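You operate a simulated robot arm through the tools that you are given. There is no shell and no other tool. Be economical: measure what you need, move in short steps, check, and stop when the job is done.

You are at the controls of a simulated robot arm. One attempt, no reset.

JOB
Put one of the order tickets from the top of the wall steel table on the green cover.
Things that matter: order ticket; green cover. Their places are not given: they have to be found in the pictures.

It is judged by the outcome, as a careful person would: the job done as asked, and still so three seconds after it is handed in. It fails if anything else is knocked over, pushed out of place, dropped, spilled or broken.

ROBOT AND FRAMES
A 6-joint arm with a two-finger parallel gripper, fixed in place. Base frame: the origin is at the foot of the arm, x ahead of it, y to its left, z up; the work surface is at about z = 0. Readings come in mm, rad, newtons and seconds.
With the tool pointing down near the work surface it reaches from about 140 to 580 mm from the base axis. Its first joint turns from -1.152 to 1.152 rad. Payload 2.1 kg.
Tool frame: the origin (TCP) lies between the finger pads and is the grasp point; the fingertips stand 30 mm ahead of it; z points along the fingers, y is the line along which they close. Largest opening 94 mm; finger width 28, thickness 10; the body of the gripper, 50 by 96 mm, starts 55 mm behind the TCP.
Orientation is that of the tool frame in the base frame, as a unit quaternion [w, x, y, z]. With the fingers straight down and closing along the base's y, the tool's x points along the base's -x, its y along +y and its z along -z.

CONTROLS
- The arm moves only by the tool jog_arm. Its argument "steps" is a list of rows, each a list of 3 entries, a list of its own where there are three numbers: the closure, from 0 (fully open) to 1 (shut), then the shift along the base's x, y, z in cm, then the turn, a rotation vector about the base's x, y, z in rad. In form: [[claw, [tx, ty, tz], [rx, ry, rz]], ...]. A call has 1 to 20 rows; each row shifts and turns the commanded pose from where the row before left it. Rows are played at 5 a second. More than 50 mm and 0.15 rad between two rows, or a gripper value outside its range, and nothing of the call is played. A pose out of reach is approached as far as the arm can. The call stops where the force on the tool passes 40 N (or 10 N more than at its start, if that is more) or the arm is blocked; 0.2 s more then pass. The fingers move at their own pace (about 72 mm/s each) and stop on an object; they squeeze with about 33 N. The grip force told is the motor's: it shows also when the fingers shut on nothing. Time passes only in rows, and 0.2 s behind the last, so rows that do not move let the fingers close. The reply holds the time, the measured pose of the TCP, the force on the tool along the base axes, the opening and the grip force, in the units named above and with some noise.
- Cameras (640 x 400 px; columns grow to the right, rows downward): "scene" is fixed at [38, -369.1, 468.4]; the picture's right is [0.89, -0.46, 0.00], its down [-0.33, -0.63, -0.70] and it looks along [0.32, 0.63, -0.71] (base axes); focal length 268 px, centre (320, 200). "wrist" rides on the gripper at [-37, 0, -58] in the tool frame; the picture's right is [0.00, -1.00, 0.00], its down [0.97, 0.00, -0.24] and it looks along [0.24, 0.00, 0.97] (tool axes); focal length 218 px, centre (320, 200).
- camera(camera): a new picture of that camera. It takes no simulated time.
- locate(camera, pixels): for up to 12 pixels [column, row] of the newest picture of that camera ("zoom" is the newest enlarged one), the place [x, y, z] in the base frame of the surface seen there, good to about 2 mm. It takes no simulated time.
- inspect(camera, box): a new picture of the part [left, top, right, bottom] of that camera's present view, enlarged. It takes no simulated time.
- finish_job(): hands the job in; it is judged then, once.

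Go step by step. Measure first, check grasps and placings, and put right what went wrong. The budget is 60 turns and 20 pictures, counting those below and the enlarged ones. Unless the task says otherwise, let go and move clear before handing in, and close with one line.

The tools are called after "Emit:" as name(argument=value, ...) on one line, values as JSON. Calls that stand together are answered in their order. jog_arm: Moves the arm, as the interface text tells. Its arguments: {"type":"object","properties":{"steps":{"type":"array"}},"required":["steps"]} The other tools are called the same way: camera (camera) takes a picture; locate (camera, pixels) gives the place of the surface under pixels of a picture; inspect (camera, box) takes an enlarged picture of a part of a camera's view; finish_job () hands the job in.

At the start:

```text
time_s: 0.0
eef_pos: [231.2, -123.8, 261.4]
ee_rot: [0.002, 0.0, 1.0, 0.001]
contact_force: [-0.7, 0.0, 0.0]
width: 94.0
finger_force: 0.1
```

scene: 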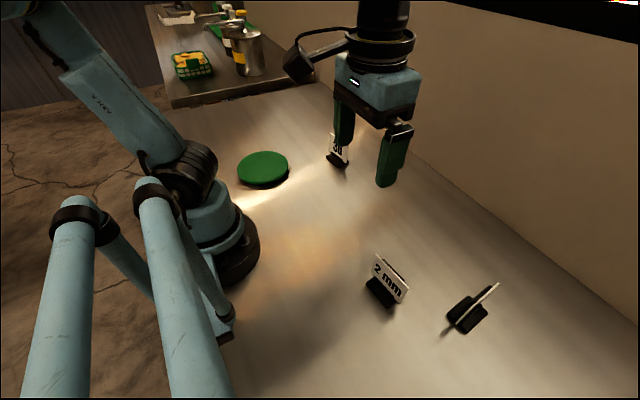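
wrist: 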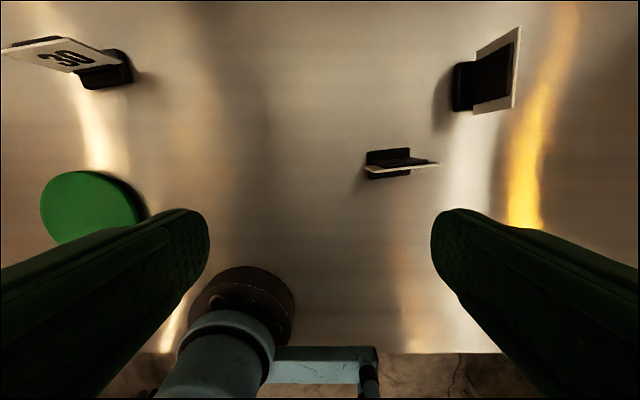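

The scene shows three card stands, at about (338,150), (388,280) and (472,308), and a green disc at (263,168). I'll enlarge the stands to see them better.

Emit:
inspect(camera="scene", box=[340, 230, 520, 345])

Emit:
inspect(camera="scene", box=[220, 110, 380, 210])

Emit:
locate(camera="scene", pixels=[[263, 168], [238, 168], [288, 168], [263, 152], [263, 182], [338, 160], [378, 292], [465, 318], [375, 262], [405, 297], [496, 286], [392, 283]])

Emit:
locate(camera="wrist", pixels=[[370, 155], [408, 153], [370, 175], [405, 175], [438, 165], [365, 170], [455, 85], [490, 80], [518, 30], [510, 105], [90, 210], [400, 165]])

```text
3.48 times, centred on (430, 288) of scene
```

zoom: 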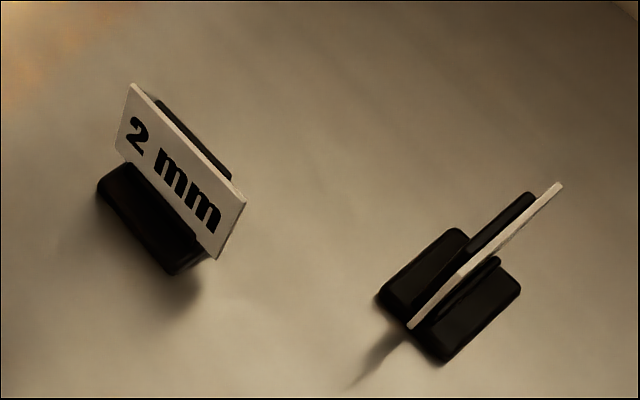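

```text
4.00 times, centred on (300, 160) of scene
```

zoom: 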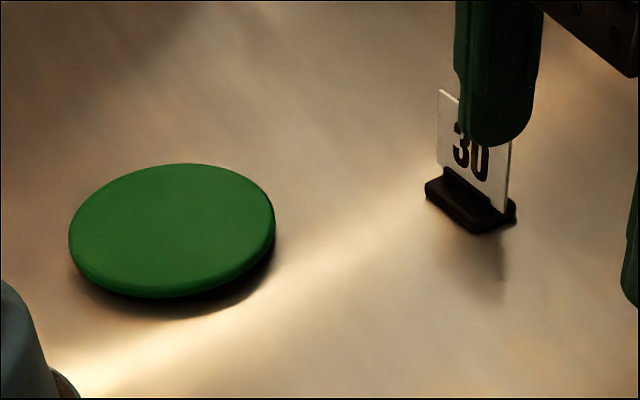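

```text
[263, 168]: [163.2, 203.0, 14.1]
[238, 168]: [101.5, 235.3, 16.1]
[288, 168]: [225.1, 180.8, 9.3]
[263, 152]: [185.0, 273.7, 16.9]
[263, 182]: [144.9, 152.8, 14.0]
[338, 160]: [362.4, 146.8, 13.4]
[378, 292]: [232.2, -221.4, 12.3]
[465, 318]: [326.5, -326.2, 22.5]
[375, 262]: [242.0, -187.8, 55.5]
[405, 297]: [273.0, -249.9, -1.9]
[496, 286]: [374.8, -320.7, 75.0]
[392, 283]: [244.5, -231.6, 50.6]
```

```text
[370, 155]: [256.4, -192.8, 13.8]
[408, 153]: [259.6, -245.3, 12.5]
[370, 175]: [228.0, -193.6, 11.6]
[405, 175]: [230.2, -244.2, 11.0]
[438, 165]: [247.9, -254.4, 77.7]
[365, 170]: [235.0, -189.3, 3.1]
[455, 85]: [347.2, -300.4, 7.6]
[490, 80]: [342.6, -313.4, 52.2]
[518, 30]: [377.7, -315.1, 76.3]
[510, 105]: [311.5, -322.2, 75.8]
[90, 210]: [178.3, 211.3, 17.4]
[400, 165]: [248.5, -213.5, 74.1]
```

The "2 mm" stand sits at about (243,-222) and the green disc is centred near (163,208), with its top at about z=16. Before choosing, I'll check that the "30" card and the third card are the same kind of object.

Emit:
inspect(camera="wrist", box=[0, 20, 160, 120])

Emit:
inspect(camera="scene", box=[140, 0, 320, 112])

Emit:
locate(camera="wrist", pixels=[[5, 52], [60, 60], [105, 75], [85, 85], [130, 80], [120, 52], [60, 38], [115, 65], [90, 173], [42, 205], [140, 212], [95, 240]])

```text
4.00 times, centred on (80, 70) of wrist
```

zoom: 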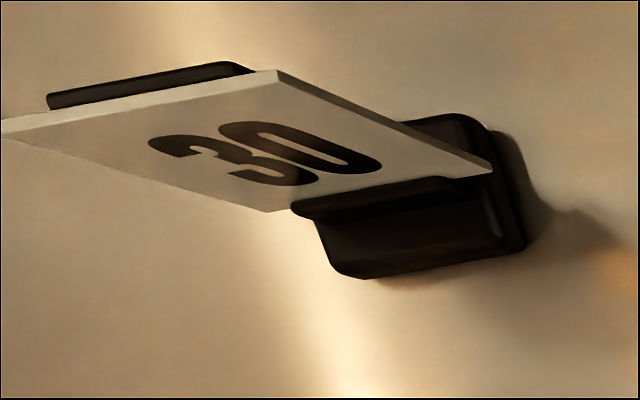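

```text
3.56 times, centred on (230, 56) of scene
```

zoom: 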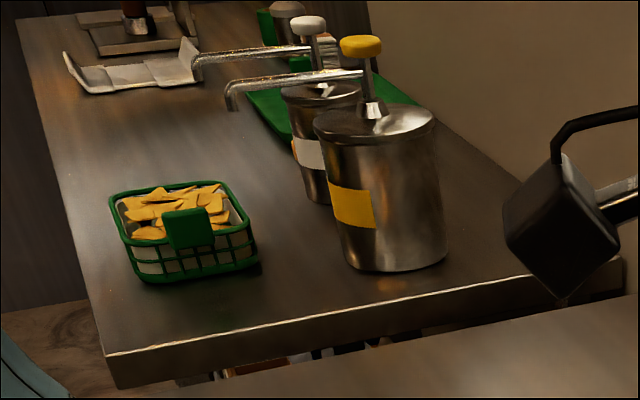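

```text
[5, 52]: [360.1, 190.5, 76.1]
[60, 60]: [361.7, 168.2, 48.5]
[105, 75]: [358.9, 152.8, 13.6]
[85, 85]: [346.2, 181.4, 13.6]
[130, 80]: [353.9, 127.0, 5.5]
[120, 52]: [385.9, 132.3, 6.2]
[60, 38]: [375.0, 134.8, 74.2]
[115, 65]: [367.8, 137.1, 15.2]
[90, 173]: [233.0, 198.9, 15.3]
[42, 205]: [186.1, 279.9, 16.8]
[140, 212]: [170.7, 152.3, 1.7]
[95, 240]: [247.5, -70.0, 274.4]
```

All three are the same kind of numbered ticket stand. "30" is at about (366,160), with its top at z≈76, and it is closest to the cover. I'll go high over it and turn the tool so the fingers close across the card's face.

Emit:
jog_arm(steps=[[0, [1.12, 2.07, -0.2], [0, 0, 0.1475]], [0, [1.12, 2.07, -0.2], [0, 0, 0.1475]], [0, [1.12, 2.07, -0.2], [0, 0, 0.1475]], [0, [1.12, 2.07, -0.2], [0, 0, 0.1475]], [0, [1.12, 2.07, -0.2], [0, 0, 0.1475]], [0, [1.12, 2.07, -0.2], [0, 0, 0.1475]], [0, [1.12, 2.07, -0.2], [0, 0, 0.1475]], [0, [1.12, 2.07, -0.2], [0, 0, 0.1475]], [0, [1.12, 2.07, -0.2], [0, 0, 0.1475]], [0, [1.12, 2.07, -0.2], [0, 0, 0.1475]], [0, [1.12, 2.07, -0.2], [0, 0, 0.1475]], [0, [1.12, 2.07, -0.2], [0, 0, 0.1475]], [0, [0, 0, 0], [0, 0, 0]]])

Emit:
camera(camera="wrist")

```text
time_s: 2.8
eef_pos: [365.9, 126.1, 240.1]
ee_rot: [0.0, 0.775, -0.632, -0.002]
contact_force: [0.1, 0.2, -0.3]
width: 94.1
finger_force: 0.0
```

```text
13 pictures are left
```

wrist: 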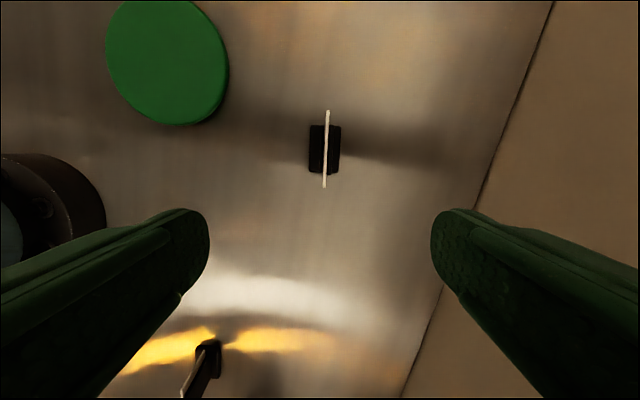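

The card now shows as a thin line from (328,110) to (324,187), almost square with the fingers. I'll measure it and the cover.

Emit:
locate(camera="wrist", pixels=[[328, 112], [326, 150], [324, 185], [312, 128], [337, 128], [311, 170], [337, 170], [165, 60], [120, 60], [215, 70], [165, 5], [180, 122]])

Emit:
inspect(camera="wrist", box=[270, 100, 382, 200])

```text
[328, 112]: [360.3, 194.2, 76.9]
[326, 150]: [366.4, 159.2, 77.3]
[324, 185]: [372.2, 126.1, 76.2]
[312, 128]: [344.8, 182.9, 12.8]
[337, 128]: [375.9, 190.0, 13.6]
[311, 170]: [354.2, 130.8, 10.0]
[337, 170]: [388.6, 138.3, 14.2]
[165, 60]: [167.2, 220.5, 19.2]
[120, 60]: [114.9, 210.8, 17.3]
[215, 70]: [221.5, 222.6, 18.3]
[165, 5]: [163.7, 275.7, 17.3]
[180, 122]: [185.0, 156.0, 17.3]
```

```text
4.00 times, centred on (326, 150) of wrist
```

zoom: 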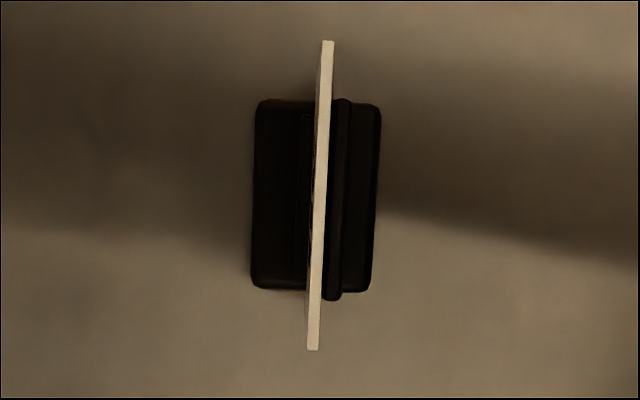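

The card runs from (360,194) to (372,126), with its top at z≈77, and its backing plate is on the +x side. I'll centre over it, trim the yaw and come down to just above it.

Emit:
jog_arm(steps=[[0, [0.15, 1.7, -1], [0, 0, -0.015]], [0, [0.15, 1.7, -1], [0, 0, -0.014]], [0, [0, 0, -2.5], [0, 0, 0]], [0, [0, 0, -2.5], [0, 0, 0]], [0, [0, 0, -2.5], [0, 0, 0]], [0, [0, 0, -2.5], [0, 0, 0]], [0, [0, 0, 0], [0, 0, 0]], [0, [0, 0, 0], [0, 0, 0]]])

Emit:
camera(camera="wrist")

```text
time_s: 4.6
eef_pos: [371.0, 162.2, 118.0]
ee_rot: [0.0, 0.765, -0.644, -0.002]
contact_force: [0.2, -1.1, 0.4]
width: 94.0
finger_force: 0.1
```

```text
11 pictures are left
```

wrist: 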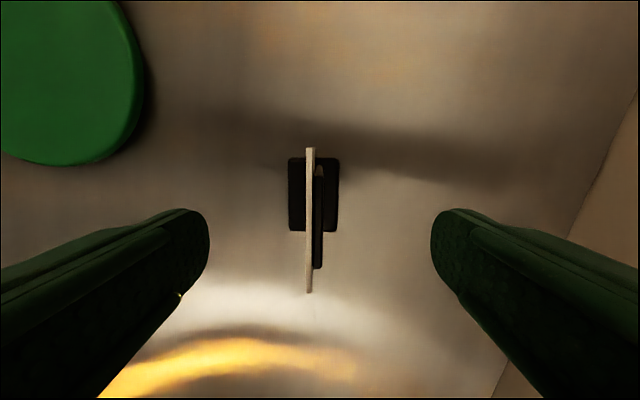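

The card and its plate span columns 306–324, about 2 mm left of centre. I'll shift, go down to z≈54 and close.

Emit:
jog_arm(steps=[[0, [-0.2, -0.1, -1.2], [0, 0, 0]], [0, [0, 0, -1.7], [0, 0, 0]], [0, [0, 0, -1.7], [0, 0, 0]], [0, [0, 0, -1.7], [0, 0, 0]], [0, [0, 0, 0], [0, 0, 0]], [0.6, [0, 0, 0], [0, 0, 0]], [0.75, [0, 0, 0], [0, 0, 0]], [0.9, [0, 0, 0], [0, 0, 0]], [1, [0, 0, 0], [0, 0, 0]], [1, [0, 0, 0], [0, 0, 0]], [1, [0, 0, 0], [0, 0, 0]]])

Emit:
camera(camera="wrist")

```text
time_s: 7.0
eef_pos: [367.6, 159.9, 55.5]
ee_rot: [-0.001, 0.765, -0.644, -0.002]
contact_force: [0.7, -0.2, 0.0]
width: 17.5
finger_force: 33.0
```

```text
10 pictures are left
```

wrist: 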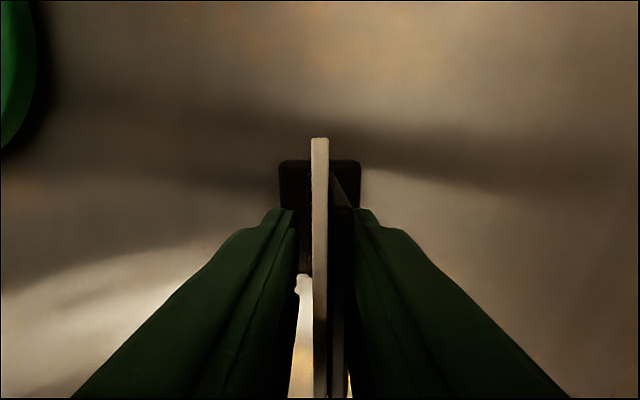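

Gripped at 17.5 mm with 33 N. I'll lift and carry it toward the cover centre, about (167,216), staying high.

Emit:
jog_arm(steps=[[1, [0, 0, 1], [0, 0, 0]], [1, [0, 0, 2], [0, 0, 0]], [1, [0, 0, 2.5], [0, 0, 0]], [1, [0, 0, 2.5], [0, 0, 0]], [1, [-2, 0.56, 0], [0, 0, 0]], [1, [-2, 0.56, 0], [0, 0, 0]], [1, [-2, 0.56, 0], [0, 0, 0]], [1, [-2, 0.56, 0], [0, 0, 0]], [1, [-2, 0.56, 0], [0, 0, 0]], [1, [-2, 0.56, 0], [0, 0, 0]], [1, [-2, 0.56, 0], [0, 0, 0]], [1, [-2, 0.56, 0], [0, 0, 0]], [1, [-2, 0.56, 0], [0, 0, 0]], [1, [-2, 0.56, 0], [0, 0, 0]], [1, [0, 0, 0], [0, 0, 0]], [1, [0, 0, 0], [0, 0, 0]]])

Emit:
camera(camera="scene")

Emit:
camera(camera="wrist")

```text
time_s: 10.4
eef_pos: [166.2, 215.1, 135.5]
ee_rot: [-0.001, 0.765, -0.644, -0.002]
contact_force: [-0.6, 0.2, -1.0]
width: 17.3
finger_force: 32.6
```

```text
9 pictures are left
```

scene: 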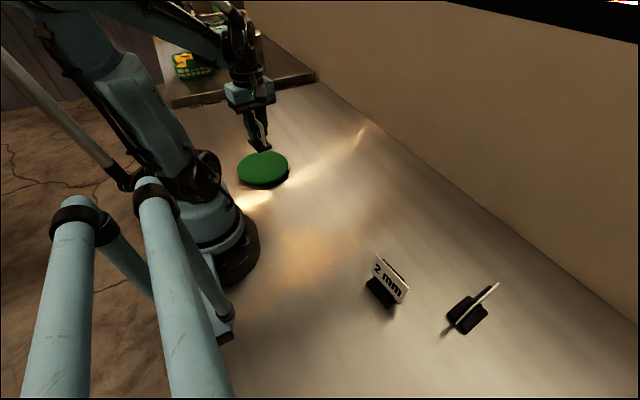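

```text
8 pictures are left
```

wrist: 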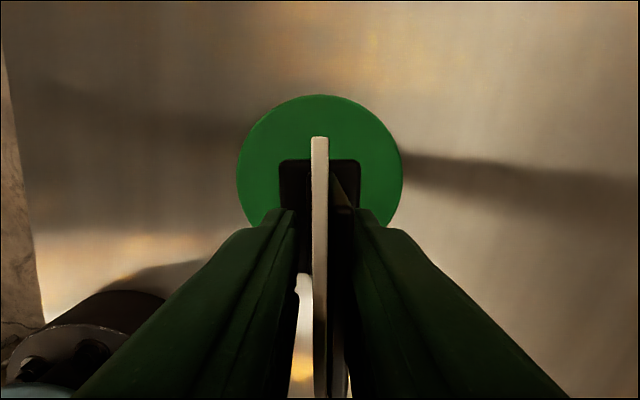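

The ticket is held upright and sits over the middle of the disc (320,180). I'll lower it gently until it just touches.

Emit:
jog_arm(steps=[[1, [0, 0, -1.5], [0, 0, 0]], [1, [0, 0, -1.5], [0, 0, 0]], [1, [0, 0, -1.5], [0, 0, 0]], [1, [0, 0, -0.9], [0, 0, 0]], [1, [0, 0, -0.4], [0, 0, 0]], [1, [0, 0, 0], [0, 0, 0]], [1, [0, 0, 0], [0, 0, 0]]])

```text
time_s: 12.0
eef_pos: [165.0, 214.8, 76.9]
ee_rot: [-0.002, 0.765, -0.644, -0.001]
contact_force: [-0.6, -0.5, 0.1]
width: 17.4
finger_force: 33.3
```

No contact yet at z=76.9, so I'll go down in millimetre steps.

Emit:
jog_arm(steps=[[1, [0, 0, -0.1], [0, 0, 0]], [1, [0, 0, -0.1], [0, 0, 0]], [1, [0, 0, -0.1], [0, 0, 0]], [1, [0, 0, 0], [0, 0, 0]]])

Emit:
inspect(camera="scene", box=[200, 90, 328, 200])

```text
time_s: 13.0
eef_pos: [166.2, 215.0, 74.7]
ee_rot: [0.0, 0.765, -0.644, -0.002]
contact_force: [0.0, -0.5, -0.2]
width: 17.2
finger_force: 32.5
```

```text
3.64 times, centred on (264, 145) of scene
```

zoom: 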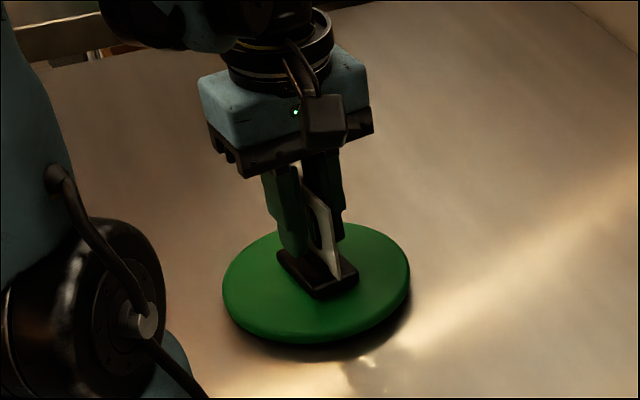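

The ticket is within a millimetre or two of the disc, so I'll take a few more small steps and watch the force.

Emit:
jog_arm(steps=[[1, [0, 0, -0.08], [0, 0, 0]], [1, [0, 0, -0.08], [0, 0, 0]], [1, [0, 0, 0], [0, 0, 0]]])

```text
time_s: 13.8
eef_pos: [165.8, 214.2, 72.5]
ee_rot: [0.0, 0.765, -0.644, -0.002]
contact_force: [0.0, -0.6, -0.2]
width: 17.2
finger_force: 33.0
```

Emit:
jog_arm(steps=[[1, [0, 0, -0.06], [0, 0, 0]], [1, [0, 0, -0.06], [0, 0, 0]], [1, [0, 0, 0], [0, 0, 0]]])

```text
time_s: 14.6
eef_pos: [166.5, 214.8, 72.4]
ee_rot: [0.0, 0.765, -0.644, -0.002]
contact_force: [-0.1, -0.3, 1.7]
width: 17.1
finger_force: 32.8
```

The upward force of 1.7 N shows it is touching. I'll open part way and back off straight up.

Emit:
jog_arm(steps=[[0.75, [0, 0, 0], [0, 0, 0]], [0.6, [0, 0, 0], [0, 0, 0]], [0.4, [0, 0, 0], [0, 0, 0]], [0.4, [0, 0, 0], [0, 0, 0]], [0.4, [0, 0, 1], [0, 0, 0]], [0.4, [0, 0, 2], [0, 0, 0]], [0.4, [0, 0, 2.5], [0, 0, 0]], [0.4, [0, 0, 2.5], [0, 0, 0]], [0.4, [0, 0, 2.5], [0, 0, 0]], [0.4, [0, 0, 0], [0, 0, 0]]])

Emit:
camera(camera="wrist")

Emit:
inspect(camera="scene", box=[200, 90, 328, 200])

```text
time_s: 16.8
eef_pos: [166.7, 214.8, 176.7]
ee_rot: [-0.001, 0.765, -0.644, -0.001]
contact_force: [-0.2, 0.1, -0.1]
width: 56.2
finger_force: 0.0
```

```text
6 pictures are left
```

wrist: 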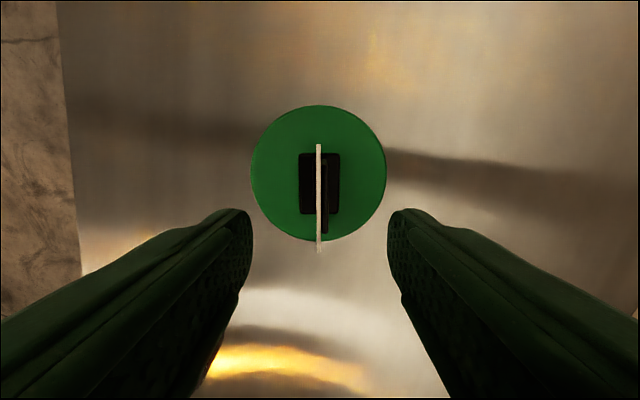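

```text
3.64 times, centred on (264, 145) of scene
```

zoom: 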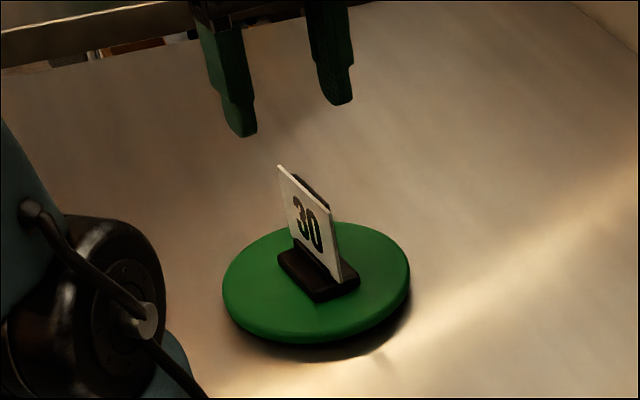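

Ticket "30" stands upright near the middle of the green cover, the gripper is clear above it and nothing else has moved. I'm handing the job in.

Emit:
finish_job()

```text
The job is handed in.
```

The "30" order ticket is standing upright on the green cover, released with the gripper clear, and the job is handed in.
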